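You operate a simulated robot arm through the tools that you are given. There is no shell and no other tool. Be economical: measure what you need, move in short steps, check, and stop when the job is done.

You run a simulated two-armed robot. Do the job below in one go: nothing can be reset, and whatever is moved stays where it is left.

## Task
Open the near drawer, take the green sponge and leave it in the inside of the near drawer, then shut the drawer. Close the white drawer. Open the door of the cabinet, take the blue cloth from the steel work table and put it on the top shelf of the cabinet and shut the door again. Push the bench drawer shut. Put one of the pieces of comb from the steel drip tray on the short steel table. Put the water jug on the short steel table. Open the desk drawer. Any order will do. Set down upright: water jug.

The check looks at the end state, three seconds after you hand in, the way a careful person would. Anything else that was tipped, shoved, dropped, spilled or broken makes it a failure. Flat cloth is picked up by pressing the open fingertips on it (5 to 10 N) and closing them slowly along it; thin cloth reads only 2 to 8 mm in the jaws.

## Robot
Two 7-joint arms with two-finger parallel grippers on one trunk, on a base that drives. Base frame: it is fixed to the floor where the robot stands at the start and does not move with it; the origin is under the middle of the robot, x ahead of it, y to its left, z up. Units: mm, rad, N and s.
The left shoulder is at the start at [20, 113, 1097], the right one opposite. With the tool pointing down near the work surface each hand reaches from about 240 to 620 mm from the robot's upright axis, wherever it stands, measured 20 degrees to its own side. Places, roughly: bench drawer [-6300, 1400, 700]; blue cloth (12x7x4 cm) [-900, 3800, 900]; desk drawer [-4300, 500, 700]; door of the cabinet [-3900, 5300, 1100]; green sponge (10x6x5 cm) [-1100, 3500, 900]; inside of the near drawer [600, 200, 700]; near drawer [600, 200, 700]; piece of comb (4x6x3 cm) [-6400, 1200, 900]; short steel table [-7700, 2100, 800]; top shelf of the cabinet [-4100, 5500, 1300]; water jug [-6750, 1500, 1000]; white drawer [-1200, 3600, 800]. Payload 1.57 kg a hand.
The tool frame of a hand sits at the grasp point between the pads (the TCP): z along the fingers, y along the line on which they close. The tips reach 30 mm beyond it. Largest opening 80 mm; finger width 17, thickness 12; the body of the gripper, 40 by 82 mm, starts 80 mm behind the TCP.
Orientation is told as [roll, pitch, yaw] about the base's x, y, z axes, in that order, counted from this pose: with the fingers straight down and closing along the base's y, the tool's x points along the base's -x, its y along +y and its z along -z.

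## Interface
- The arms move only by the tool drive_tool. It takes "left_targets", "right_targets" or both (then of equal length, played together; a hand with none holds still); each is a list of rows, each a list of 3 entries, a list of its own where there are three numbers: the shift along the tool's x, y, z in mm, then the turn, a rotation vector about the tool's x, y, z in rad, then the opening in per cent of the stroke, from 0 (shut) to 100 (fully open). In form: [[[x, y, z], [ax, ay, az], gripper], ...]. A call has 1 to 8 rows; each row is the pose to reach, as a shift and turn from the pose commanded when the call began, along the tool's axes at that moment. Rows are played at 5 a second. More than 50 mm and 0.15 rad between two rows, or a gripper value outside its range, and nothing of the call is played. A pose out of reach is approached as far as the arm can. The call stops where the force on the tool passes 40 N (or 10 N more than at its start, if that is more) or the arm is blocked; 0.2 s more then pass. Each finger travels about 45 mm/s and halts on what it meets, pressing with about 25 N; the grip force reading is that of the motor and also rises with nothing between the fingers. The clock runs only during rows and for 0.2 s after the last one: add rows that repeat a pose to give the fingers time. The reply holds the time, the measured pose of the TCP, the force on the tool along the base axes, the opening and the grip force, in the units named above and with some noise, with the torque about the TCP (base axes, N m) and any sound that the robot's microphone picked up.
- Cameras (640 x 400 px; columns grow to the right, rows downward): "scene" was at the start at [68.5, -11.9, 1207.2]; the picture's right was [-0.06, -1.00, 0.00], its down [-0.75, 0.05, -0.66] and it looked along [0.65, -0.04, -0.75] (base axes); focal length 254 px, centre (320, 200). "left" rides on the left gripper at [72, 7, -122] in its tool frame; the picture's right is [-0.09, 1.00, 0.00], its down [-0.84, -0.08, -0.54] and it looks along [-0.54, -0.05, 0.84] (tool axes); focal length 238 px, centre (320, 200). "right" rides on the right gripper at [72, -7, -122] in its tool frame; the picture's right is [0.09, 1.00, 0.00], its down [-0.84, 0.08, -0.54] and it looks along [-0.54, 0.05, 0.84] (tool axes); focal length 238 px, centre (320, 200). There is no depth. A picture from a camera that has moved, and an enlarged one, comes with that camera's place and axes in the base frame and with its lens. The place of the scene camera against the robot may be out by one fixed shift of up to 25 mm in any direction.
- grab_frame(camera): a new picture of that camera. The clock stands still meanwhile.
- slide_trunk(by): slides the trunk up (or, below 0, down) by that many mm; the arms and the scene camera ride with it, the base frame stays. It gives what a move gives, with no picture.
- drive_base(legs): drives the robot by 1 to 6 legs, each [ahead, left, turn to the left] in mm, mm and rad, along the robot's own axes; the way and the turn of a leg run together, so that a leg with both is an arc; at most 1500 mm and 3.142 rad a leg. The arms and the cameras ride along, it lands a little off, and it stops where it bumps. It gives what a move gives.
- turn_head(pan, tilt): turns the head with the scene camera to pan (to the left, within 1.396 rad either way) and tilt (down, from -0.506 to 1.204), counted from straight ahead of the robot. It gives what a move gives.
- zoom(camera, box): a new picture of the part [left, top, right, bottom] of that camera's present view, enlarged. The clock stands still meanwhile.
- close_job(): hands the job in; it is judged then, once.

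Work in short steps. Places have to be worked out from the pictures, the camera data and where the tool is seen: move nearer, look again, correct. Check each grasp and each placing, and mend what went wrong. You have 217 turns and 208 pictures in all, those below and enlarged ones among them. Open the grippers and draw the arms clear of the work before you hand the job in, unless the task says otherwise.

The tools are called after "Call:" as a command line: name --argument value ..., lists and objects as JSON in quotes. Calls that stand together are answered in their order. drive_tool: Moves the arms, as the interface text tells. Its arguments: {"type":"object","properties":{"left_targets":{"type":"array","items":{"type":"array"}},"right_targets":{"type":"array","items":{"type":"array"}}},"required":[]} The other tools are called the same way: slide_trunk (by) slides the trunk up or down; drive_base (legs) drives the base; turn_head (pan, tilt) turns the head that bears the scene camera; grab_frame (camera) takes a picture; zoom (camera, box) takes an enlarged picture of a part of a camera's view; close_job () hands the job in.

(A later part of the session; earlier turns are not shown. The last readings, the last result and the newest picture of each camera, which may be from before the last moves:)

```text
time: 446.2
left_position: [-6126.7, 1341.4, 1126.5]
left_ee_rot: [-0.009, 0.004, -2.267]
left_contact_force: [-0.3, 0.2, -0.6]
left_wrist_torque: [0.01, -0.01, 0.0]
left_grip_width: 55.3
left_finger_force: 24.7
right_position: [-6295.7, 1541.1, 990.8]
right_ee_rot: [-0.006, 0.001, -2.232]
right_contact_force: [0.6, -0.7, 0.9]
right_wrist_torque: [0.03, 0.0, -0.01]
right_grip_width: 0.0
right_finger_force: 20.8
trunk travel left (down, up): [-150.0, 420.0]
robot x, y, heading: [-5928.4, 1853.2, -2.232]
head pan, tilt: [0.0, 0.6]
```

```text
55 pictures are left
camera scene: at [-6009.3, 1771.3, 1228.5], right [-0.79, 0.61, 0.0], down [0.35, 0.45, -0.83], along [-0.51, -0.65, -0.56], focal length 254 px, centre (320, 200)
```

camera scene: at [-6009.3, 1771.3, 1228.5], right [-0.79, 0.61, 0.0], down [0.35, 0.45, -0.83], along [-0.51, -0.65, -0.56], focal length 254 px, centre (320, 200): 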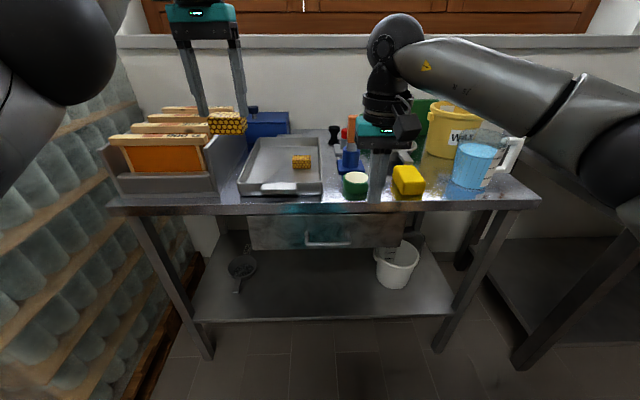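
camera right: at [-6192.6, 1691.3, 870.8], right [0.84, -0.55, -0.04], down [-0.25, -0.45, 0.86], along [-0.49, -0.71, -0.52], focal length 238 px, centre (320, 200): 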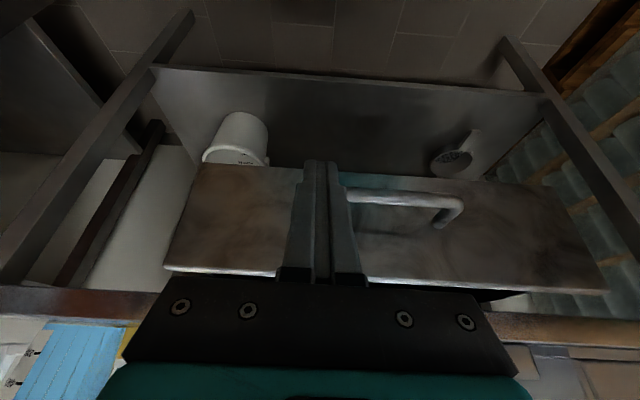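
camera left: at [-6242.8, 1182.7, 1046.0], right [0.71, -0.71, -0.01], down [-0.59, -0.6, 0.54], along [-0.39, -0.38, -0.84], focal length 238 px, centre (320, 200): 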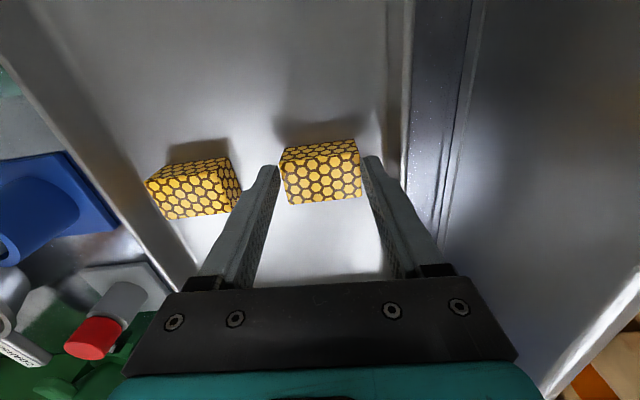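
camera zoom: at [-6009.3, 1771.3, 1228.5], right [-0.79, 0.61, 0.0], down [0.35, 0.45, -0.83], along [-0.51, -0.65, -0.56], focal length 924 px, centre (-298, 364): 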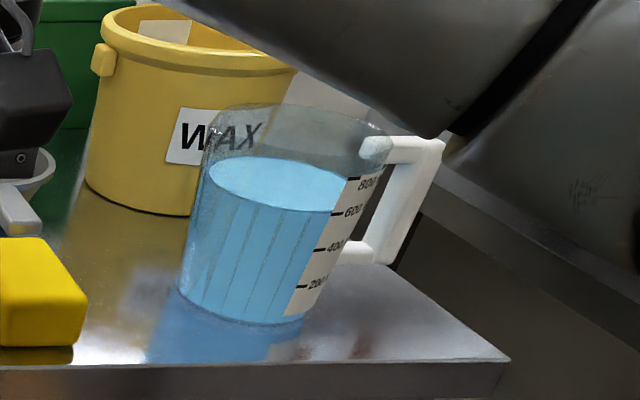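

The jug holds water and has a solid handle on its right. I raise the trunk 100 mm and turn the right hand 90° for grasping the handle across.

Call:
slide_trunk --by 100

Call:
drive_tool --right_targets '[[[10, 0, 0], [0, 0, 0.145], 0], [[20, 0, 0], [0, 0, 0.29], 0], [[30, 0, 0], [0, 0, 0.435], 40], [[40, 0, 0], [0, 0, 0.58], 70], [[50, 0, 0], [0, 0, 0.725], 100], [[50, 0, 0], [0, 0, 0.87], 100], [[50, 0, 0], [0, 0, 1.015], 100], [[50, 0, 0], [0, 0, 1.16], 100]]'

Call:
drive_tool --right_targets '[[[0, 0, 0], [0, 0, 0.14], 100], [[0, 0, 0], [0, 0, 0.28], 100], [[0, 0, 0], [0, 0, 0.41], 100]]'

Call:
drive_base --legs '[[0, -180, 0], [180, 0, 0]]'

Call:
turn_head --pan -0.4 --tilt 0.65

Call:
grab_frame --camera "scene"

Call:
grab_frame --camera "right"

```text
time: 447.5
left_position: [-6129.0, 1342.6, 1227.4]
left_ee_rot: [-0.011, 0.003, -2.268]
left_contact_force: [-0.9, 0.8, -1.2]
left_wrist_torque: [-0.01, 0.03, 0.01]
left_grip_width: 55.3
left_finger_force: 25.1
right_position: [-6296.7, 1541.4, 1089.2]
right_ee_rot: [-0.007, 0.0, -2.232]
right_contact_force: [0.7, -1.2, 0.7]
right_wrist_torque: [0.02, 0.0, 0.01]
right_grip_width: 0.0
right_finger_force: 21.1
trunk travel left (down, up): [-250.0, 320.0]
robot x, y, heading: [-5927.0, 1857.2, -2.232]
head pan, tilt: [0.0, 0.6]
```

```text
time: 449.3
left_position: [-6127.5, 1342.0, 1227.6]
left_ee_rot: [-0.012, 0.004, -2.268]
left_contact_force: [0.1, -0.2, -0.7]
left_wrist_torque: [0.02, 0.02, 0.01]
left_grip_width: 55.1
left_finger_force: 25.2
right_position: [-6264.2, 1581.7, 1089.7]
right_ee_rot: [-0.002, -0.007, 2.888]
right_contact_force: [0.4, 0.0, 0.5]
right_wrist_torque: [0.0, -0.02, -0.01]
right_grip_width: 80.0
right_finger_force: 0.1
trunk travel left (down, up): [-250.0, 320.0]
robot x, y, heading: [-5928.3, 1854.5, -2.231]
head pan, tilt: [0.0, 0.6]
```

```text
time: 450.1
left_position: [-6128.7, 1342.0, 1227.3]
left_ee_rot: [-0.008, 0.002, -2.268]
left_contact_force: [0.3, 0.3, -0.2]
left_wrist_torque: [0.02, -0.01, 0.01]
left_grip_width: 55.0
left_finger_force: 24.8
right_position: [-6264.7, 1581.7, 1089.6]
right_ee_rot: [0.003, -0.007, 2.477]
right_contact_force: [0.8, 0.4, 0.2]
right_wrist_torque: [-0.02, 0.01, 0.02]
right_grip_width: 80.2
right_finger_force: 0.1
trunk travel left (down, up): [-250.0, 320.0]
robot x, y, heading: [-5930.3, 1855.7, -2.229]
head pan, tilt: [0.0, 0.6]
```

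```text
time: 452.8
left_position: [-6382.9, 1311.8, 1227.1]
left_ee_rot: [-0.009, 0.004, -2.266]
left_contact_force: [-0.2, -0.5, -1.6]
left_wrist_torque: [0.0, -0.01, 0.0]
left_grip_width: 55.1
left_finger_force: 25.0
right_position: [-6520.7, 1552.5, 1089.5]
right_ee_rot: [0.0, -0.008, 2.482]
right_contact_force: [-0.3, 0.2, -0.2]
right_wrist_torque: [0.05, -0.03, -0.02]
right_grip_width: 79.9
right_finger_force: 0.1
trunk travel left (down, up): [-250.0, 320.0]
robot x, y, heading: [-6186.5, 1830.0, -2.23]
head pan, tilt: [0.0, 0.6]
```

```text
time: 453.6
left_position: [-6381.9, 1314.6, 1226.7]
left_ee_rot: [-0.009, 0.002, -2.265]
left_contact_force: [0.4, 0.1, -1.0]
left_wrist_torque: [0.01, 0.01, 0.03]
left_grip_width: 55.1
left_finger_force: 24.7
right_position: [-6519.4, 1553.2, 1090.6]
right_ee_rot: [0.002, -0.008, 2.481]
right_contact_force: [0.0, 0.3, -1.0]
right_wrist_torque: [-0.02, -0.01, -0.02]
right_grip_width: 79.9
right_finger_force: 0.0
trunk travel left (down, up): [-250.0, 320.0]
robot x, y, heading: [-6184.0, 1824.7, -2.228]
head pan, tilt: [-0.4, 0.649]
```

```text
54 pictures are left
camera scene: at [-6285.8, 1770.4, 1324.2], right [-0.49, 0.87, 0.0], down [0.53, 0.3, -0.8], along [-0.69, -0.39, -0.6], focal length 254 px, centre (320, 200)
```

scene: 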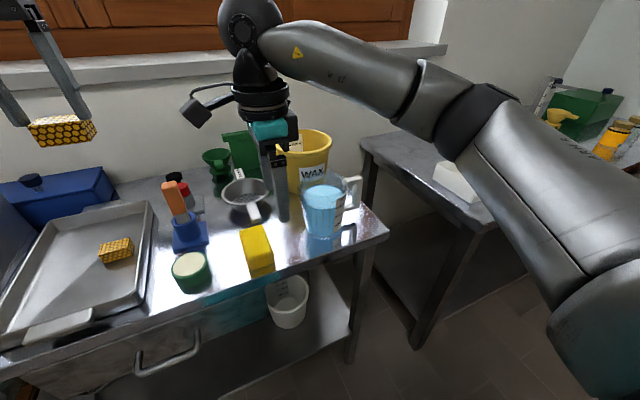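

```text
53 pictures are left
camera right: at [-6458.5, 1512.9, 1210.0], right [-0.54, -0.84, 0.0], down [-0.71, 0.45, 0.55], along [-0.46, 0.29, -0.84], focal length 238 px, centre (320, 200)
```

right: 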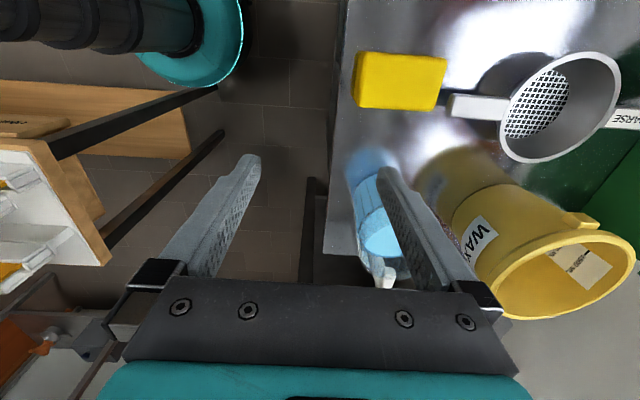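

Zoom on the jug and handle.

Call:
zoom --camera "scene" --box '[260, 140, 400, 260]'

```text
3.33 times, centred on (330, 200) of scene
camera zoom: at [-6285.8, 1770.4, 1324.2], right [-0.49, 0.87, 0.0], down [0.53, 0.3, -0.8], along [-0.69, -0.39, -0.6], focal length 847 px, centre (287, 200)
```

zoom: 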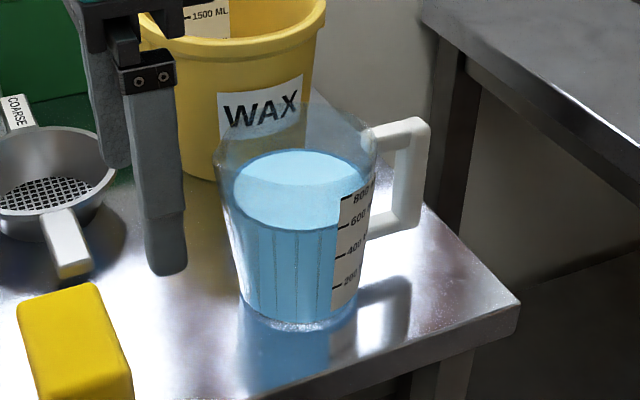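

Jug axis ≈ (-6667, 1560), rim z ≈1031; handle bar ≈ (-6740, 1605), z 929–1015. I move the open right hand above the bar and check.

Call:
drive_tool --right_targets '[[[-41, 19, 0], [0, 0, -0.02], 100], [[-82, 38, 0], [0, 0, -0.04], 100], [[-123, 57, 0], [0, 0, -0.06], 100], [[-165, 76, 0], [0, 0, -0.08], 100], [[-206, 94, 0], [0, 0, -0.1], 100]]'

Call:
grab_frame --camera "right"

Call:
zoom --camera "scene" --box '[260, 110, 420, 250]'

```text
time: 454.8
left_position: [-6381.7, 1313.3, 1228.0]
left_ee_rot: [-0.01, 0.001, -2.267]
left_contact_force: [0.1, 0.7, -1.5]
left_wrist_torque: [-0.01, -0.02, -0.02]
left_grip_width: 55.0
left_finger_force: 24.5
right_position: [-6741.5, 1602.8, 1090.6]
right_ee_rot: [-0.001, -0.007, 2.582]
right_contact_force: [-0.3, -0.2, 0.2]
right_wrist_torque: [0.01, 0.0, 0.04]
right_grip_width: 80.0
right_finger_force: 0.0
trunk travel left (down, up): [-250.0, 320.0]
robot x, y, heading: [-6186.1, 1828.2, -2.228]
head pan, tilt: [-0.4, 0.649]
```

```text
51 pictures are left
camera right: at [-6676.3, 1569.7, 1210.6], right [-0.45, -0.89, 0.0], down [-0.75, 0.38, 0.55], along [-0.49, 0.25, -0.84], focal length 238 px, centre (320, 200)
```

right: 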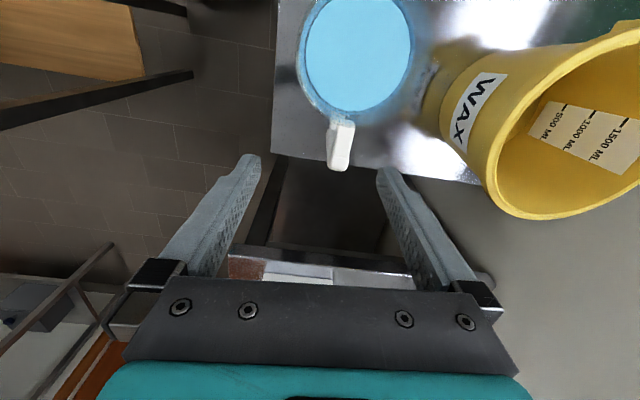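

```text
2.86 times, centred on (340, 180) of scene
camera zoom: at [-6286.1, 1770.4, 1324.2], right [-0.49, 0.87, 0.0], down [0.53, 0.3, -0.8], along [-0.69, -0.39, -0.6], focal length 726 px, centre (263, 257)
```

zoom: 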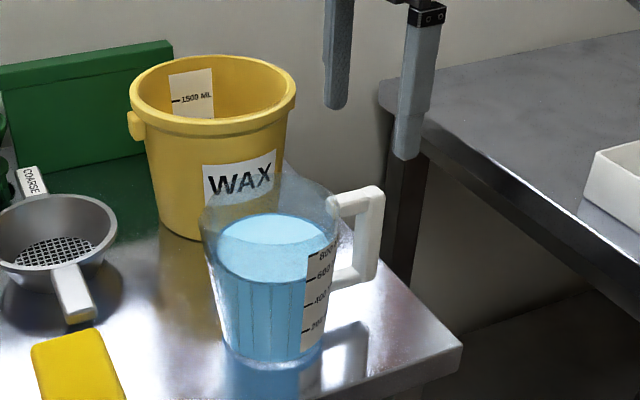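

From both views the bar is ≈(-6770, 1597), z≈898–992 (table ≈850). Shift 21/20 mm and descend part-way.

Call:
drive_tool --right_targets '[[[-10, 10, 0], [0, 0, 0.03], 100], [[-21, 20, 0], [0, 0, 0.05], 100], [[-21, 20, 30], [0, 0, 0.05], 100], [[-21, 20, 60], [0, 0, 0.05], 100]]'

Call:
grab_frame --camera "right"

Call:
zoom --camera "scene" --box '[260, 110, 420, 250]'

```text
time: 455.8
left_position: [-6382.3, 1313.1, 1227.7]
left_ee_rot: [-0.011, 0.001, -2.266]
left_contact_force: [0.0, -0.1, -0.1]
left_wrist_torque: [0.0, 0.01, 0.01]
left_grip_width: 55.1
left_finger_force: 25.2
right_position: [-6769.5, 1595.4, 1030.4]
right_ee_rot: [0.003, -0.008, 2.532]
right_contact_force: [0.4, -0.6, -0.1]
right_wrist_torque: [0.03, -0.02, 0.01]
right_grip_width: 79.9
right_finger_force: 0.0
trunk travel left (down, up): [-250.0, 320.0]
robot x, y, heading: [-6184.4, 1830.4, -2.232]
head pan, tilt: [-0.4, 0.649]
```

```text
49 pictures are left
camera right: at [-6707.0, 1559.9, 1151.4], right [-0.49, -0.87, 0.0], down [-0.73, 0.41, 0.55], along [-0.48, 0.27, -0.84], focal length 238 px, centre (320, 200)
```

right: 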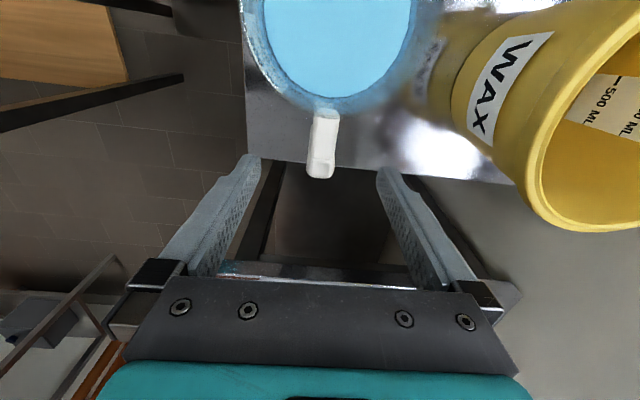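

```text
2.86 times, centred on (340, 180) of scene
camera zoom: at [-6286.0, 1770.4, 1324.2], right [-0.49, 0.87, 0.0], down [0.53, 0.3, -0.8], along [-0.69, -0.39, -0.6], focal length 726 px, centre (263, 257)
```

zoom: 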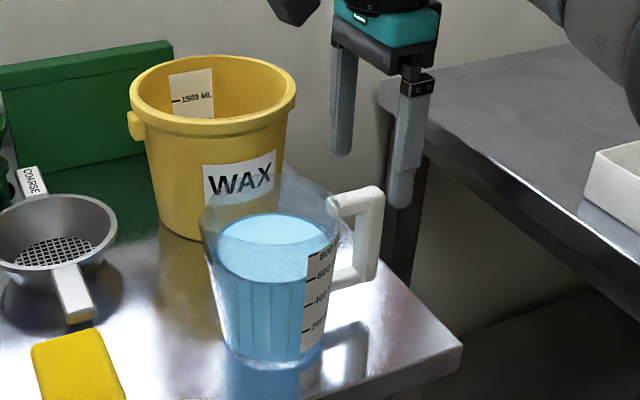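

Handle exactly centred. Descend 78 mm and close slowly.

Call:
drive_tool --right_targets '[[[0, 0, 25], [0, 0, 0], 100], [[0, 0, 50], [0, 0, 0], 100], [[0, 0, 78], [0, 0, 0], 100], [[0, 0, 78], [0, 0, 0], 70], [[0, 0, 78], [0, 0, 0], 40], [[0, 0, 78], [0, 0, 0], 20], [[0, 0, 78], [0, 0, 0], 0], [[0, 0, 78], [0, 0, 0], 0]]'

Call:
zoom --camera "scene" --box '[260, 110, 420, 250]'

```text
time: 457.6
left_position: [-6382.8, 1312.7, 1226.7]
left_ee_rot: [-0.01, 0.001, -2.265]
left_contact_force: [0.0, 0.2, -0.9]
left_wrist_torque: [-0.03, 0.02, 0.02]
left_grip_width: 54.9
left_finger_force: 25.5
right_position: [-6771.1, 1598.1, 952.7]
right_ee_rot: [0.001, -0.006, 2.532]
right_contact_force: [-1.6, -1.4, 1.1]
right_wrist_torque: [0.16, -0.09, -0.15]
right_grip_width: 22.3
right_finger_force: 24.8
trunk travel left (down, up): [-250.0, 320.0]
robot x, y, heading: [-6185.5, 1826.9, -2.233]
head pan, tilt: [-0.4, 0.649]
```

```text
2.86 times, centred on (340, 180) of scene
camera zoom: at [-6286.1, 1770.4, 1324.2], right [-0.49, 0.87, 0.0], down [0.53, 0.3, -0.8], along [-0.69, -0.39, -0.6], focal length 726 px, centre (263, 257)
```

zoom: 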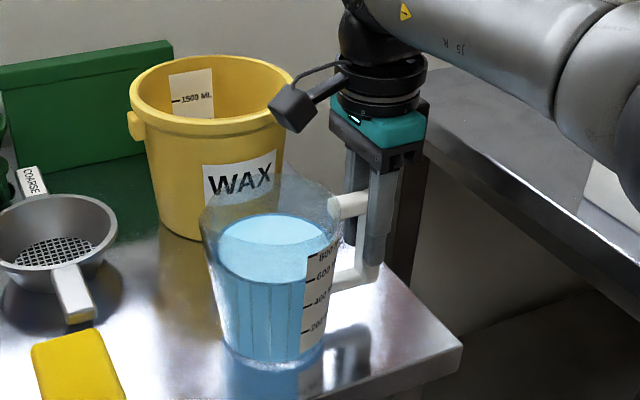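

Firm grip on the handle (22 mm). Lift 20 mm slowly and see whether it tilts.

Call:
drive_tool --right_targets '[[[0, 0, -4], [0, 0, 0], 0], [[0, 0, -8], [0, 0, 0], 0], [[0, 0, -12], [0, 0, 0], 0], [[0, 0, -16], [0, 0, 0], 0], [[0, 0, -20], [0, 0, 0], 0], [[0, 0, -20], [0, 0, 0], 0]]'

Call:
zoom --camera "scene" --box '[260, 110, 420, 250]'

```text
time: 459.0
left_position: [-6382.7, 1313.4, 1225.5]
left_ee_rot: [-0.01, 0.004, -2.265]
left_contact_force: [0.5, 0.1, -1.1]
left_wrist_torque: [-0.01, -0.02, 0.01]
left_grip_width: 55.0
left_finger_force: 25.4
right_position: [-6770.2, 1599.2, 972.1]
right_ee_rot: [0.001, -0.008, 2.531]
right_contact_force: [0.6, -0.4, -9.1]
right_wrist_torque: [0.37, 0.5, -0.03]
right_grip_width: 21.7
right_finger_force: 25.0
trunk travel left (down, up): [-250.0, 320.0]
robot x, y, heading: [-6183.4, 1827.8, -2.234]
head pan, tilt: [-0.4, 0.649]
```

```text
2.86 times, centred on (340, 180) of scene
camera zoom: at [-6286.6, 1770.1, 1324.1], right [-0.49, 0.87, 0.0], down [0.53, 0.3, -0.8], along [-0.69, -0.39, -0.61], focal length 726 px, centre (263, 257)
```

zoom: 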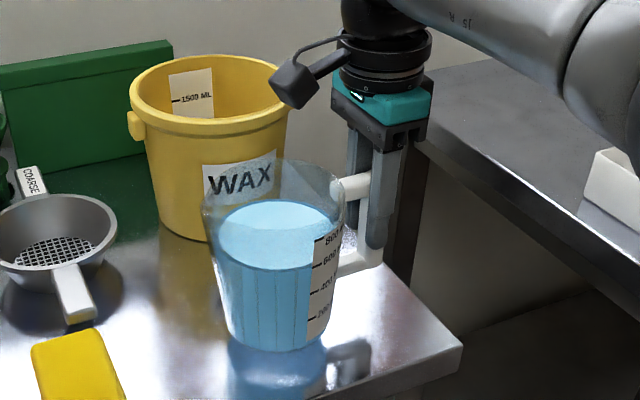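

It holds steadily upright (9 N). Raise 70 mm more, then draw the jug in toward me.

Call:
drive_tool --right_targets '[[[0, 0, -14], [0, 0, 0], 0], [[0, 0, -28], [0, 0, 0], 0], [[0, 0, -42], [0, 0, 0], 0], [[0, 0, -56], [0, 0, 0], 0], [[0, 0, -70], [0, 0, 0], 0]]'

Call:
drive_tool --right_targets '[[[20, -19, 0], [0, 0, 0], 0], [[40, -38, 0], [0, 0, 0], 0], [[60, -57, 0], [0, 0, 0], 0], [[80, -76, 0], [0, 0, 0], 0], [[100, -95, 0], [0, 0, 0], 0], [[120, -114, 0], [0, 0, 0], 0], [[140, -133, 0], [0, 0, 0], 0], [[158, -152, 0], [0, 0, 0], 0]]'

Call:
turn_head --pan -0.3 --tilt 0.5

Call:
grab_frame --camera "scene"

```text
time: 460.2
left_position: [-6382.3, 1312.1, 1227.1]
left_ee_rot: [-0.01, 0.003, -2.264]
left_contact_force: [-0.7, 0.3, 0.3]
left_wrist_torque: [0.02, 0.03, 0.01]
left_grip_width: 54.7
left_finger_force: 24.7
right_position: [-6768.3, 1597.6, 1042.1]
right_ee_rot: [0.0, -0.006, 2.534]
right_contact_force: [0.1, 0.0, -8.7]
right_wrist_torque: [0.37, 0.55, -0.03]
right_grip_width: 22.1
right_finger_force: 25.0
trunk travel left (down, up): [-250.0, 320.0]
robot x, y, heading: [-6181.3, 1825.4, -2.227]
head pan, tilt: [-0.4, 0.649]
```

```text
time: 462.0
left_position: [-6382.7, 1313.3, 1227.5]
left_ee_rot: [-0.011, 0.001, -2.265]
left_contact_force: [-0.1, 0.0, -0.7]
left_wrist_torque: [-0.04, 0.01, 0.01]
left_grip_width: 55.1
left_finger_force: 24.6
right_position: [-6552.2, 1634.5, 1040.8]
right_ee_rot: [-0.001, -0.007, 2.53]
right_contact_force: [-0.4, 0.5, -9.7]
right_wrist_torque: [0.39, 0.56, -0.04]
right_grip_width: 22.1
right_finger_force: 24.6
trunk travel left (down, up): [-250.0, 320.0]
robot x, y, heading: [-6185.4, 1826.2, -2.235]
head pan, tilt: [-0.4, 0.649]
```

```text
time: 462.7
left_position: [-6383.0, 1312.6, 1227.5]
left_ee_rot: [-0.009, 0.001, -2.266]
left_contact_force: [0.0, 0.2, 0.0]
left_wrist_torque: [0.04, -0.02, 0.0]
left_grip_width: 55.4
left_finger_force: 25.0
right_position: [-6553.7, 1633.7, 1040.5]
right_ee_rot: [-0.001, -0.007, 2.533]
right_contact_force: [-0.6, 0.6, -10.5]
right_wrist_torque: [0.39, 0.5, 0.03]
right_grip_width: 21.8
right_finger_force: 24.7
trunk travel left (down, up): [-250.0, 320.0]
robot x, y, heading: [-6185.5, 1830.6, -2.236]
head pan, tilt: [-0.3, 0.499]
```

```text
45 pictures are left
camera scene: at [-6285.1, 1760.5, 1337.5], right [-0.57, 0.82, 0.0], down [0.39, 0.28, -0.88], along [-0.72, -0.5, -0.48], focal length 254 px, centre (320, 200)
```

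scene: 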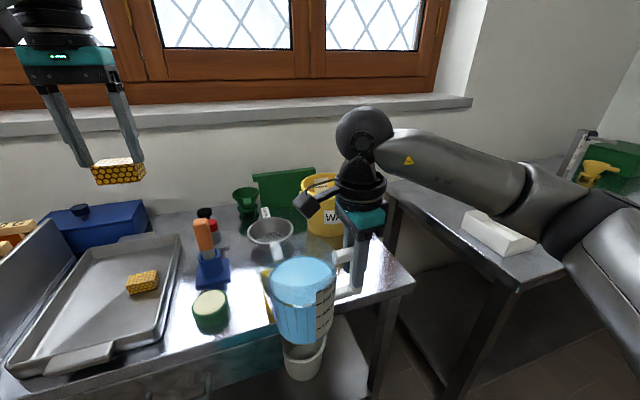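

Jug is upright and secure. I must go round the wooden bench: back out, then turn right to face along the room, and look.

Call:
drive_base --legs '[[0, 80, 0], [-850, 110, 0], [-850, 110, 0], [0, 0, -1.56]]'

Call:
turn_head --pan 0.1 --tilt 0.4

Call:
grab_frame --camera "scene"

```text
time: 475.9
left_position: [-5426.8, 3185.5, 1226.2]
left_ee_rot: [-0.01, 0.002, 2.441]
left_contact_force: [0.5, 0.2, -0.1]
left_wrist_torque: [0.0, 0.03, 0.01]
left_grip_width: 54.8
left_finger_force: 25.0
right_position: [-5105.1, 3353.9, 1040.5]
right_ee_rot: [-0.001, -0.007, 0.957]
right_contact_force: [0.5, 0.1, -9.6]
right_wrist_torque: [0.55, -0.38, 0.0]
right_grip_width: 21.7
right_finger_force: 25.3
trunk travel left (down, up): [-250.0, 320.0]
robot x, y, heading: [-4910.5, 2984.5, 2.473]
head pan, tilt: [-0.3, 0.499]
```

```text
time: 476.7
left_position: [-5427.5, 3184.9, 1227.0]
left_ee_rot: [-0.012, 0.001, 2.442]
left_contact_force: [1.2, 0.2, -1.3]
left_wrist_torque: [0.0, 0.0, 0.0]
left_grip_width: 55.0
left_finger_force: 25.2
right_position: [-5105.0, 3353.9, 1041.4]
right_ee_rot: [0.002, -0.007, 0.957]
right_contact_force: [-0.2, 0.5, -9.1]
right_wrist_torque: [0.5, -0.37, -0.01]
right_grip_width: 21.6
right_finger_force: 25.0
trunk travel left (down, up): [-250.0, 320.0]
robot x, y, heading: [-4916.3, 2982.9, 2.476]
head pan, tilt: [0.099, 0.4]
```

```text
44 pictures are left
camera scene: at [-5018.8, 3034.4, 1346.6], right [0.54, 0.84, 0.0], down [0.33, -0.21, -0.92], along [-0.78, 0.49, -0.39], focal length 254 px, centre (320, 200)
```

scene: 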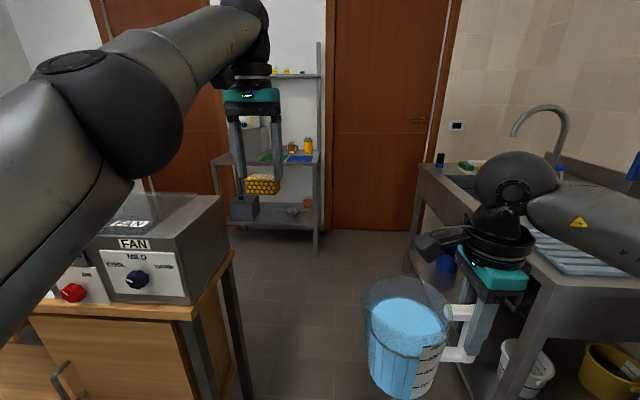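

The passage between wooden bench and sink is clear. Shift right 120 mm, drive ahead 1250 mm, turn left and look at the short table.

Call:
drive_base --legs '[[100, -120, 0], [1130, 0, 0], [0, 0, 1.57]]'

Call:
grab_frame --camera "scene"

```text
time: 487.3
left_position: [-5993.0, 3304.5, 1226.1]
left_ee_rot: [-0.011, 0.003, -2.246]
left_contact_force: [-0.4, 0.2, 0.2]
left_wrist_torque: [0.0, 0.04, -0.01]
left_grip_width: 54.7
left_finger_force: 24.6
right_position: [-6169.5, 3622.1, 1039.3]
right_ee_rot: [0.001, -0.007, 2.552]
right_contact_force: [0.1, 0.1, -9.7]
right_wrist_torque: [0.35, 0.55, 0.01]
right_grip_width: 22.1
right_finger_force: 25.2
trunk travel left (down, up): [-250.0, 320.0]
robot x, y, heading: [-5802.9, 3822.5, -2.214]
head pan, tilt: [0.099, 0.4]
```

```text
43 pictures are left
camera scene: at [-5878.1, 3729.0, 1346.7], right [-0.86, 0.51, 0.0], down [0.2, 0.33, -0.92], along [-0.47, -0.79, -0.39], focal length 254 px, centre (320, 200)
```

scene: 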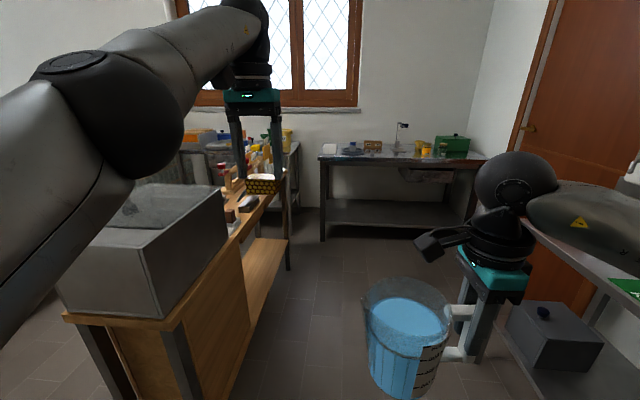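

The short table is straight ahead (top z≈807). Shift right 180 mm and approach 1450 mm.

Call:
drive_base --legs '[[0, -180, 0], [1450, 0, 0]]'

Call:
turn_head --pan 0 --tilt 0.6

Call:
grab_frame --camera "scene"

```text
time: 495.6
left_position: [-7006.2, 2243.1, 1226.6]
left_ee_rot: [-0.011, 0.003, -2.247]
left_contact_force: [-0.3, -0.1, -0.2]
left_wrist_torque: [-0.02, 0.0, -0.01]
left_grip_width: 55.1
left_finger_force: 25.4
right_position: [-7181.0, 2561.0, 1040.4]
right_ee_rot: [-0.001, -0.007, 2.549]
right_contact_force: [-0.1, 0.2, -8.9]
right_wrist_torque: [0.35, 0.51, 0.01]
right_grip_width: 21.9
right_finger_force: 24.7
trunk travel left (down, up): [-250.0, 320.0]
robot x, y, heading: [-6814.5, 2761.4, -2.214]
head pan, tilt: [0.099, 0.4]
```

```text
time: 496.4
left_position: [-7005.5, 2243.3, 1228.3]
left_ee_rot: [-0.01, 0.002, -2.246]
left_contact_force: [0.3, -0.8, -0.7]
left_wrist_torque: [0.0, -0.01, 0.01]
left_grip_width: 55.1
left_finger_force: 24.5
right_position: [-7180.0, 2561.5, 1040.0]
right_ee_rot: [-0.002, -0.007, 2.551]
right_contact_force: [0.5, 0.6, -9.6]
right_wrist_torque: [0.35, 0.54, 0.02]
right_grip_width: 22.1
right_finger_force: 25.4
trunk travel left (down, up): [-250.0, 320.0]
robot x, y, heading: [-6816.5, 2762.0, -2.213]
head pan, tilt: [0.0, 0.6]
```

```text
42 pictures are left
camera scene: at [-6895.0, 2675.9, 1328.5], right [-0.8, 0.6, 0.0], down [0.34, 0.45, -0.83], along [-0.49, -0.66, -0.56], focal length 254 px, centre (320, 200)
```

scene: 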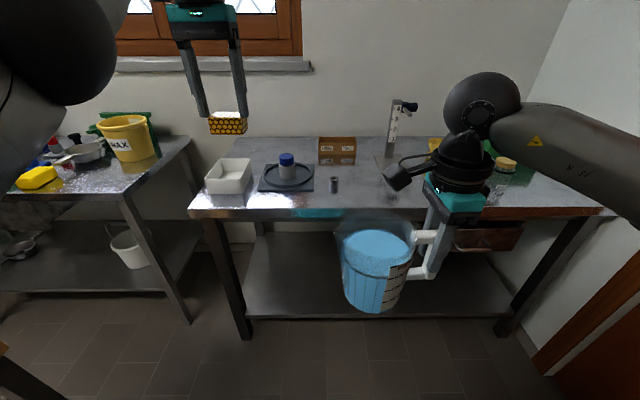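

Approach 370 mm more and look down at the table for a free spot.

Call:
drive_base --legs '[[370, 0, 0]]'

Call:
turn_head --pan -0.1 --tilt 0.75

Call:
grab_frame --camera "scene"

Call:
grab_frame --camera "left"

```text
time: 498.7
left_position: [-7224.2, 1950.9, 1227.2]
left_ee_rot: [-0.011, 0.002, -2.247]
left_contact_force: [0.4, 0.1, -0.3]
left_wrist_torque: [-0.01, 0.0, -0.03]
left_grip_width: 54.9
left_finger_force: 24.9
right_position: [-7400.0, 2269.1, 1040.3]
right_ee_rot: [-0.002, -0.006, 2.551]
right_contact_force: [-1.1, 0.4, -9.6]
right_wrist_torque: [0.39, 0.54, -0.03]
right_grip_width: 22.0
right_finger_force: 25.1
trunk travel left (down, up): [-250.0, 320.0]
robot x, y, heading: [-7035.9, 2466.8, -2.214]
head pan, tilt: [0.0, 0.6]
```

```text
time: 499.4
left_position: [-7224.0, 1951.7, 1226.1]
left_ee_rot: [-0.011, 0.001, -2.245]
left_contact_force: [0.5, 0.0, -0.6]
left_wrist_torque: [0.0, 0.02, 0.02]
left_grip_width: 54.6
left_finger_force: 24.8
right_position: [-7400.1, 2269.3, 1040.3]
right_ee_rot: [-0.003, -0.007, 2.549]
right_contact_force: [-0.2, 0.3, -9.9]
right_wrist_torque: [0.34, 0.53, 0.01]
right_grip_width: 21.8
right_finger_force: 25.0
trunk travel left (down, up): [-250.0, 320.0]
robot x, y, heading: [-7037.1, 2473.0, -2.213]
head pan, tilt: [-0.099, 0.75]
```

```text
41 pictures are left
camera scene: at [-7116.4, 2393.3, 1315.6], right [-0.74, 0.67, 0.0], down [0.46, 0.5, -0.73], along [-0.49, -0.54, -0.68], focal length 254 px, centre (320, 200)
```

scene: 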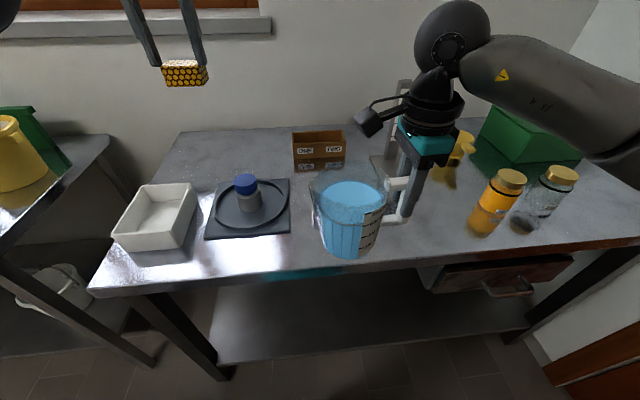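

```text
40 pictures are left
camera left: at [-7173.6, 2002.3, 1350.0], right [0.72, -0.69, -0.01], down [-0.58, -0.61, 0.54], along [-0.38, -0.38, -0.84], focal length 238 px, centre (320, 200)
```

left: 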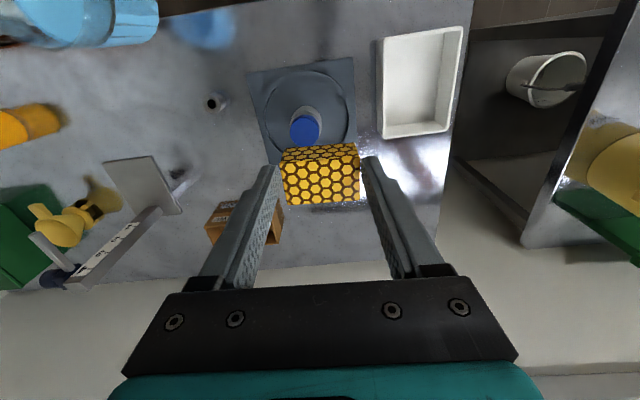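

Free spot for the jug: ~530 ahead, 200 right, between the small weight and the honey jar. I step 60 mm closer and carry the jug over that spot.

Call:
drive_base --legs '[[60, 0, 0]]'

Call:
drive_tool --right_targets '[[[-21, 14, 0], [0, 0, 0], 0], [[-42, 28, 0], [0, 0, 0], 0], [[-64, 42, 0], [0, 0, 0], 0], [[-85, 56, 0], [0, 0, 0], 0], [[-106, 69, 0], [0, 0, 0], 0], [[-127, 83, 0], [0, 0, 0], 0]]'

Call:
grab_frame --camera "scene"

Call:
grab_frame --camera "right"

```text
time: 500.4
left_position: [-7259.8, 1901.7, 1226.8]
left_ee_rot: [-0.011, 0.004, -2.245]
left_contact_force: [0.2, -0.4, -0.4]
left_wrist_torque: [0.02, -0.05, -0.01]
left_grip_width: 55.2
left_finger_force: 25.0
right_position: [-7436.6, 2219.1, 1039.9]
right_ee_rot: [-0.002, -0.007, 2.552]
right_contact_force: [-0.3, -0.5, -9.7]
right_wrist_torque: [0.34, 0.51, -0.02]
right_grip_width: 21.9
right_finger_force: 25.1
trunk travel left (down, up): [-250.0, 320.0]
robot x, y, heading: [-7070.3, 2421.4, -2.21]
head pan, tilt: [-0.099, 0.75]
```

```text
time: 501.8
left_position: [-7259.7, 1903.1, 1228.5]
left_ee_rot: [-0.01, 0.003, -2.246]
left_contact_force: [-0.3, -0.2, -0.1]
left_wrist_torque: [0.01, -0.02, -0.04]
left_grip_width: 54.9
left_finger_force: 25.3
right_position: [-7588.7, 2221.6, 1040.2]
right_ee_rot: [-0.001, -0.007, 2.551]
right_contact_force: [0.3, 0.0, -9.4]
right_wrist_torque: [0.39, 0.55, 0.01]
right_grip_width: 22.0
right_finger_force: 24.8
trunk travel left (down, up): [-250.0, 320.0]
robot x, y, heading: [-7069.4, 2421.3, -2.208]
head pan, tilt: [-0.099, 0.75]
```

```text
39 pictures are left
camera scene: at [-7153.2, 2344.6, 1315.5], right [-0.74, 0.67, 0.0], down [0.46, 0.5, -0.73], along [-0.49, -0.54, -0.68], focal length 254 px, centre (320, 200)
```

scene: 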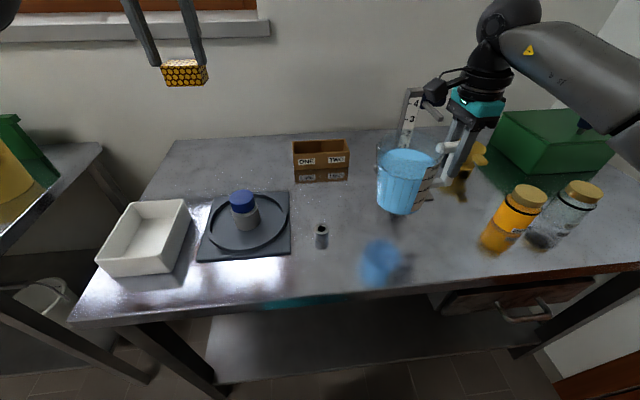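

```text
38 pictures are left
camera right: at [-7525.8, 2186.2, 1160.3], right [-0.48, -0.88, 0.0], down [-0.74, 0.4, 0.55], along [-0.48, 0.26, -0.84], focal length 238 px, centre (320, 200)
```

right: 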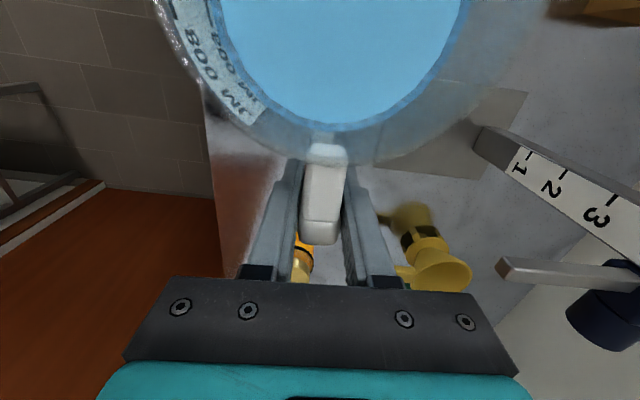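

The jug is over the free spot, upright. Lower 100 mm, then in fine steps.

Call:
drive_tool --right_targets '[[[0, 0, 15], [0, 0, 0], 0], [[0, 0, 30], [0, 0, 0], 0], [[0, 0, 45], [0, 0, 0], 0], [[0, 0, 60], [0, 0, 0], 0], [[0, 0, 75], [0, 0, 0], 0], [[0, 0, 90], [0, 0, 0], 0], [[0, 0, 100], [0, 0, 0], 0], [[0, 0, 105], [0, 0, 0], 0]]'

Call:
zoom --camera "scene" --box '[300, 120, 520, 300]'

```text
time: 503.6
left_position: [-7259.1, 1903.9, 1228.9]
left_ee_rot: [-0.01, 0.0, -2.247]
left_contact_force: [0.1, -0.1, -0.3]
left_wrist_torque: [0.01, 0.0, -0.02]
left_grip_width: 55.0
left_finger_force: 24.6
right_position: [-7588.9, 2224.4, 939.9]
right_ee_rot: [0.008, -0.008, 2.548]
right_contact_force: [-8.0, 4.5, 23.0]
right_wrist_torque: [0.53, -0.45, 0.23]
right_grip_width: 21.8
right_finger_force: 24.7
trunk travel left (down, up): [-250.0, 320.0]
robot x, y, heading: [-7072.6, 2419.4, -2.211]
head pan, tilt: [-0.099, 0.75]
```

```text
2.22 times, centred on (410, 210) of scene
camera zoom: at [-7151.7, 2346.1, 1316.0], right [-0.74, 0.67, 0.0], down [0.46, 0.5, -0.73], along [-0.49, -0.54, -0.68], focal length 564 px, centre (120, 178)
```

zoom: 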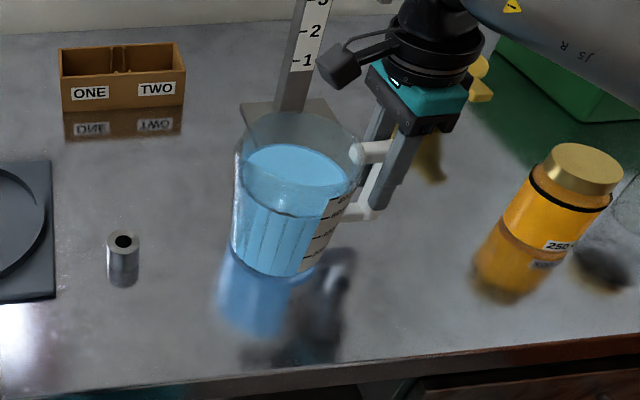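

It has touched down. Relieve the pressure by 3 mm and open the fingers.

Call:
drive_tool --right_targets '[[[0, 0, -2], [0, 0, 0], 0], [[0, 0, -3], [0, 0, 0], 0], [[0, 0, -3], [0, 0, 0], 28], [[0, 0, -3], [0, 0, 0], 40], [[0, 0, -3], [0, 0, 0], 60], [[0, 0, -3], [0, 0, 0], 90], [[0, 0, -3], [0, 0, 0], 90]]'

Call:
zoom --camera "scene" --box '[300, 120, 520, 300]'

```text
time: 505.2
left_position: [-7258.0, 1904.2, 1225.8]
left_ee_rot: [-0.011, 0.002, -2.245]
left_contact_force: [0.0, 0.3, -0.6]
left_wrist_torque: [0.01, 0.03, 0.02]
left_grip_width: 55.3
left_finger_force: 24.8
right_position: [-7587.5, 2223.2, 940.0]
right_ee_rot: [0.0, -0.007, 2.552]
right_contact_force: [0.5, -0.3, -1.3]
right_wrist_torque: [0.0, 0.04, -0.03]
right_grip_width: 71.9
right_finger_force: 0.0
trunk travel left (down, up): [-250.0, 320.0]
robot x, y, heading: [-7069.7, 2418.3, -2.207]
head pan, tilt: [-0.099, 0.75]
```

```text
2.22 times, centred on (410, 210) of scene
camera zoom: at [-7152.2, 2345.1, 1315.6], right [-0.74, 0.67, 0.0], down [0.46, 0.5, -0.73], along [-0.49, -0.54, -0.68], focal length 564 px, centre (120, 178)
```

zoom: 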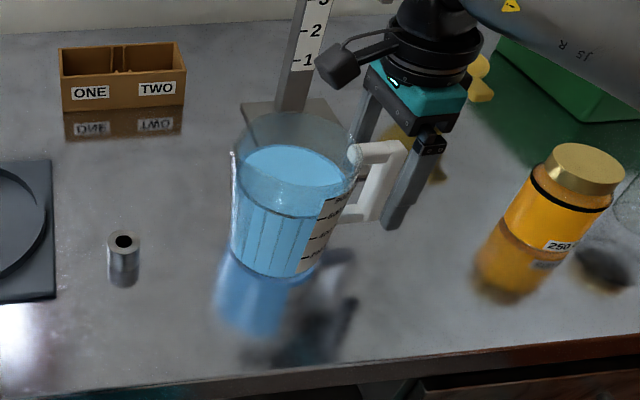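

The jug stands upright. Raise the right hand clear and draw it back.

Call:
drive_tool --right_targets '[[[0, 0, -35], [0, 0, 0], 90], [[0, 0, -75], [0, 0, 0], 90], [[0, 0, -115], [0, 0, 0], 90], [[0, 0, -155], [0, 0, 0], 90], [[0, -45, -165], [0, 0, 0], 50], [[0, -90, -165], [0, 0, 0], 20], [[0, -135, -165], [0, 0, 0], 0], [[0, -180, -165], [0, 0, 0], 0]]'

Call:
grab_frame --camera "left"

Call:
grab_frame --camera "scene"

```text
time: 507.0
left_position: [-7258.5, 1903.6, 1227.1]
left_ee_rot: [-0.011, 0.001, -2.246]
left_contact_force: [-0.6, -0.4, -0.9]
left_wrist_torque: [-0.02, -0.01, 0.01]
left_grip_width: 55.0
left_finger_force: 25.6
right_position: [-7485.1, 2371.4, 1106.1]
right_ee_rot: [-0.001, -0.006, 2.551]
right_contact_force: [0.1, -0.3, -0.3]
right_wrist_torque: [0.01, 0.0, 0.01]
right_grip_width: 0.2
right_finger_force: 6.8
trunk travel left (down, up): [-250.0, 320.0]
robot x, y, heading: [-7071.6, 2420.4, -2.215]
head pan, tilt: [-0.099, 0.75]
```

```text
35 pictures are left
camera left: at [-7208.6, 1954.8, 1350.5], right [0.72, -0.69, -0.01], down [-0.58, -0.61, 0.54], along [-0.38, -0.38, -0.84], focal length 238 px, centre (320, 200)
```

left: 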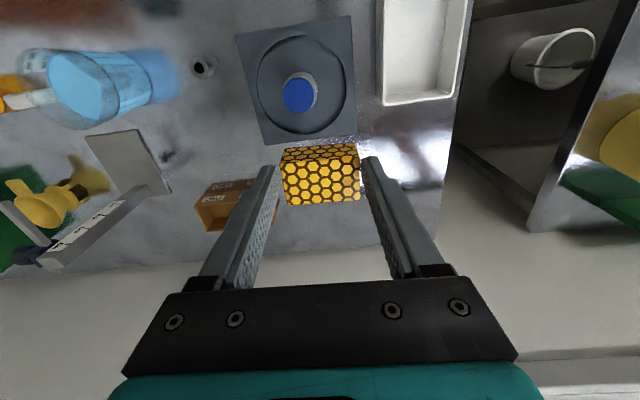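

```text
34 pictures are left
camera scene: at [-7151.8, 2345.7, 1315.7], right [-0.74, 0.67, 0.0], down [0.46, 0.5, -0.73], along [-0.49, -0.54, -0.68], focal length 254 px, centre (320, 200)
```

scene: 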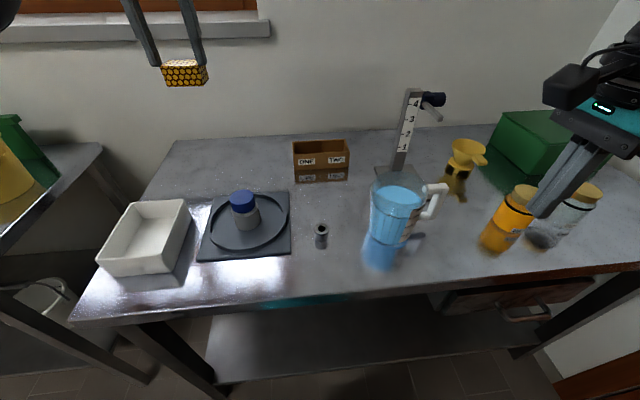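

Jug placed. Now the comb: free strip in front of the small weight, at about 385 ahead, 20 right. Move the left hand there and lower.

Call:
drive_tool --left_targets '[[[23, -31, 0], [0, 0, 0], 0], [[46, -62, 0], [0, 0, 0], 0], [[69, -93, 0], [0, 0, 0], 0], [[92, -124, 0], [0, 0, 0], 0], [[115, -155, 0], [0, 0, 0], 0], [[135, -185, 0], [0, 0, 0], 0], [[135, -185, 45], [0, 0, 0], 0], [[135, -185, 90], [0, 0, 0], 0]]'

Call:
drive_tool --left_targets '[[[0, 0, 40], [0, 0, 0], 0], [[0, 0, 80], [0, 0, 0], 0], [[0, 0, 120], [0, 0, 0], 0], [[0, 0, 155], [0, 0, 0], 0], [[0, 0, 185], [0, 0, 0], 0]]'

Call:
grab_frame --camera "scene"

Call:
grab_frame --camera "left"

```text
time: 508.8
left_position: [-7318.2, 2124.9, 1139.8]
left_ee_rot: [-0.011, 0.0, -2.248]
left_contact_force: [-0.4, 0.8, -0.1]
left_wrist_torque: [-0.01, 0.0, 0.02]
left_grip_width: 55.0
left_finger_force: 24.7
right_position: [-7485.6, 2369.8, 1107.4]
right_ee_rot: [-0.001, -0.007, 2.552]
right_contact_force: [-0.2, -0.4, 0.7]
right_wrist_torque: [0.02, 0.02, -0.01]
right_grip_width: 0.4
right_finger_force: 21.1
trunk travel left (down, up): [-250.0, 320.0]
robot x, y, heading: [-7072.2, 2418.0, -2.209]
head pan, tilt: [-0.099, 0.75]
```

```text
time: 510.0
left_position: [-7322.2, 2125.3, 954.3]
left_ee_rot: [-0.011, 0.002, -2.247]
left_contact_force: [1.0, 0.2, -0.7]
left_wrist_torque: [0.04, 0.0, 0.03]
left_grip_width: 54.9
left_finger_force: 24.8
right_position: [-7486.6, 2369.9, 1106.7]
right_ee_rot: [-0.001, -0.007, 2.548]
right_contact_force: [-0.6, -0.2, 0.2]
right_wrist_torque: [-0.04, -0.03, -0.03]
right_grip_width: 0.0
right_finger_force: 21.1
trunk travel left (down, up): [-250.0, 320.0]
robot x, y, heading: [-7071.8, 2424.2, -2.211]
head pan, tilt: [-0.099, 0.75]
```

```text
33 pictures are left
camera scene: at [-7152.2, 2345.0, 1315.6], right [-0.74, 0.67, 0.0], down [0.46, 0.5, -0.73], along [-0.49, -0.54, -0.68], focal length 254 px, centre (320, 200)
```

scene: 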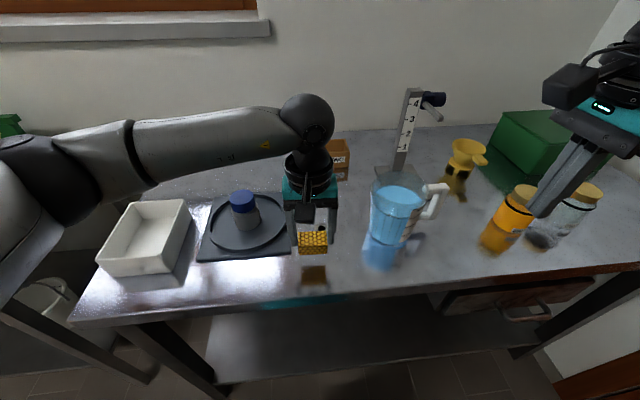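

```text
32 pictures are left
camera left: at [-7270.9, 2176.6, 1077.4], right [0.72, -0.69, -0.01], down [-0.58, -0.61, 0.54], along [-0.38, -0.38, -0.84], focal length 238 px, centre (320, 200)
```

left: 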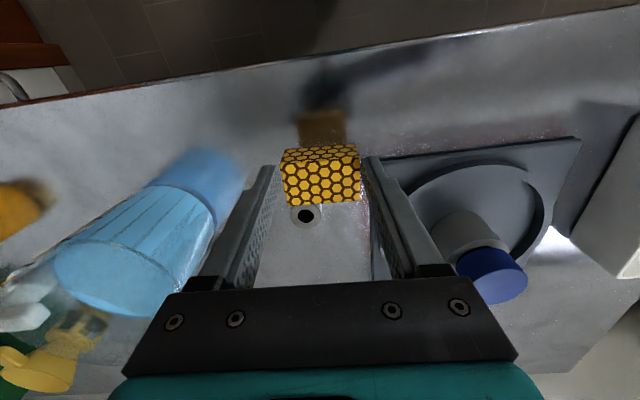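

The comb hangs in front of the weight. Shift 10 mm back toward me and lower in fine steps.

Call:
drive_tool --left_targets '[[[10, 0, 10], [0, 0, 0], 0], [[10, 0, 25], [0, 0, 0], 0], [[10, 0, 35], [0, 0, 0], 0], [[10, 0, 42], [0, 0, 0], 0], [[10, 0, 48], [0, 0, 0], 0], [[10, 0, 54], [0, 0, 0], 0], [[10, 0, 60], [0, 0, 0], 0], [[10, 0, 66], [0, 0, 0], 0]]'

Call:
zoom --camera "scene" --box '[220, 160, 420, 320]'

```text
time: 511.8
left_position: [-7314.3, 2134.5, 889.5]
left_ee_rot: [-0.012, -0.002, -2.245]
left_contact_force: [0.5, 0.0, 22.1]
left_wrist_torque: [-0.12, -0.11, 0.02]
left_grip_width: 55.3
left_finger_force: 25.1
right_position: [-7486.3, 2370.7, 1106.6]
right_ee_rot: [0.0, -0.006, 2.55]
right_contact_force: [-0.4, -0.6, 0.9]
right_wrist_torque: [0.01, -0.01, -0.01]
right_grip_width: 0.0
right_finger_force: 20.8
trunk travel left (down, up): [-250.0, 320.0]
robot x, y, heading: [-7069.2, 2421.9, -2.215]
head pan, tilt: [-0.099, 0.75]
```

```text
2.50 times, centred on (320, 240) of scene
camera zoom: at [-7151.3, 2346.0, 1315.8], right [-0.74, 0.67, 0.0], down [0.46, 0.5, -0.73], along [-0.49, -0.54, -0.68], focal length 635 px, centre (320, 100)
```

zoom: 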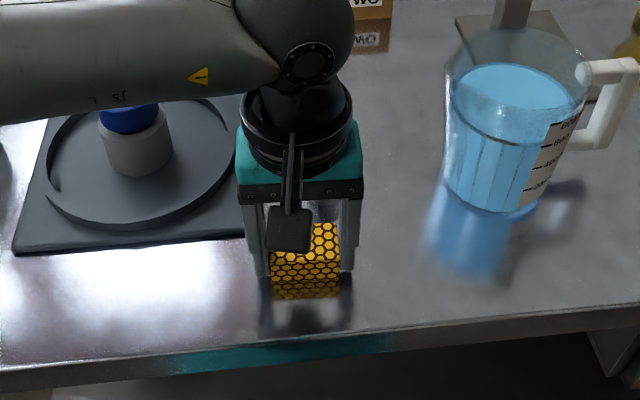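

The comb is on the table. Release and lift away.

Call:
drive_tool --left_targets '[[[0, 0, -2], [0, 0, 0], 0], [[0, 0, -2], [0, 0, 0], 85], [[0, 0, -2], [0, 0, 0], 90], [[0, 0, -2], [0, 0, 0], 90], [[0, 0, -40], [0, 0, 0], 90], [[0, 0, -85], [0, 0, 0], 90], [[0, 0, -130], [0, 0, 0], 90], [[0, 0, -175], [0, 0, 0], 90]]'

Call:
drive_tool --left_targets '[[[10, 20, -30], [0, 0, 0], 90], [[20, 50, -45], [0, 0, 0], 90], [[40, 80, -60], [0, 0, 0], 90]]' --right_targets '[[[0, -20, 0], [0, 0, 0], 50], [[0, -40, 0], [0, 0, 0], 100], [[0, -40, 0], [0, 0, 0], 100]]'

Call:
grab_frame --camera "scene"

```text
time: 513.6
left_position: [-7314.4, 2131.3, 1063.1]
left_ee_rot: [-0.01, 0.001, -2.247]
left_contact_force: [0.4, -0.2, 1.1]
left_wrist_torque: [0.04, -0.01, 0.03]
left_grip_width: 71.9
left_finger_force: 0.0
right_position: [-7486.3, 2369.8, 1106.2]
right_ee_rot: [-0.002, -0.007, 2.55]
right_contact_force: [-0.1, 0.4, -0.2]
right_wrist_torque: [-0.02, 0.02, -0.01]
right_grip_width: 0.2
right_finger_force: 21.1
trunk travel left (down, up): [-250.0, 320.0]
robot x, y, heading: [-7070.9, 2423.0, -2.215]
head pan, tilt: [-0.099, 0.75]
```

```text
time: 514.4
left_position: [-7225.1, 2112.0, 1120.3]
left_ee_rot: [-0.012, 0.003, -2.245]
left_contact_force: [-0.4, 0.4, 0.0]
left_wrist_torque: [0.01, -0.02, -0.02]
left_grip_width: 72.3
left_finger_force: 0.1
right_position: [-7464.9, 2402.9, 1106.7]
right_ee_rot: [0.001, -0.008, 2.553]
right_contact_force: [-0.8, 0.1, -0.4]
right_wrist_torque: [0.02, 0.01, 0.01]
right_grip_width: 65.9
right_finger_force: 0.0
trunk travel left (down, up): [-250.0, 320.0]
robot x, y, heading: [-7071.2, 2423.1, -2.211]
head pan, tilt: [-0.099, 0.75]
```

```text
30 pictures are left
camera scene: at [-7151.6, 2345.0, 1315.7], right [-0.74, 0.67, 0.0], down [0.46, 0.5, -0.73], along [-0.49, -0.54, -0.68], focal length 254 px, centre (320, 200)
```

scene: 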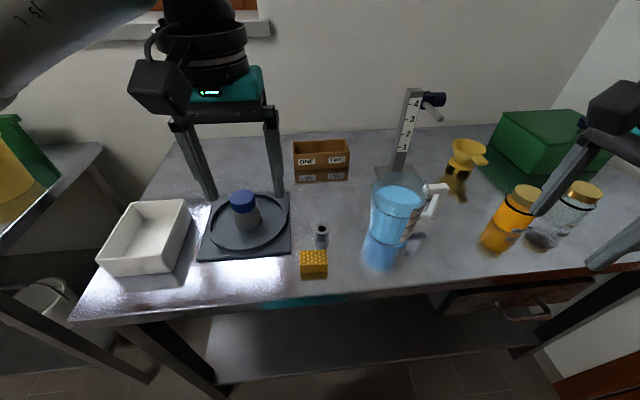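

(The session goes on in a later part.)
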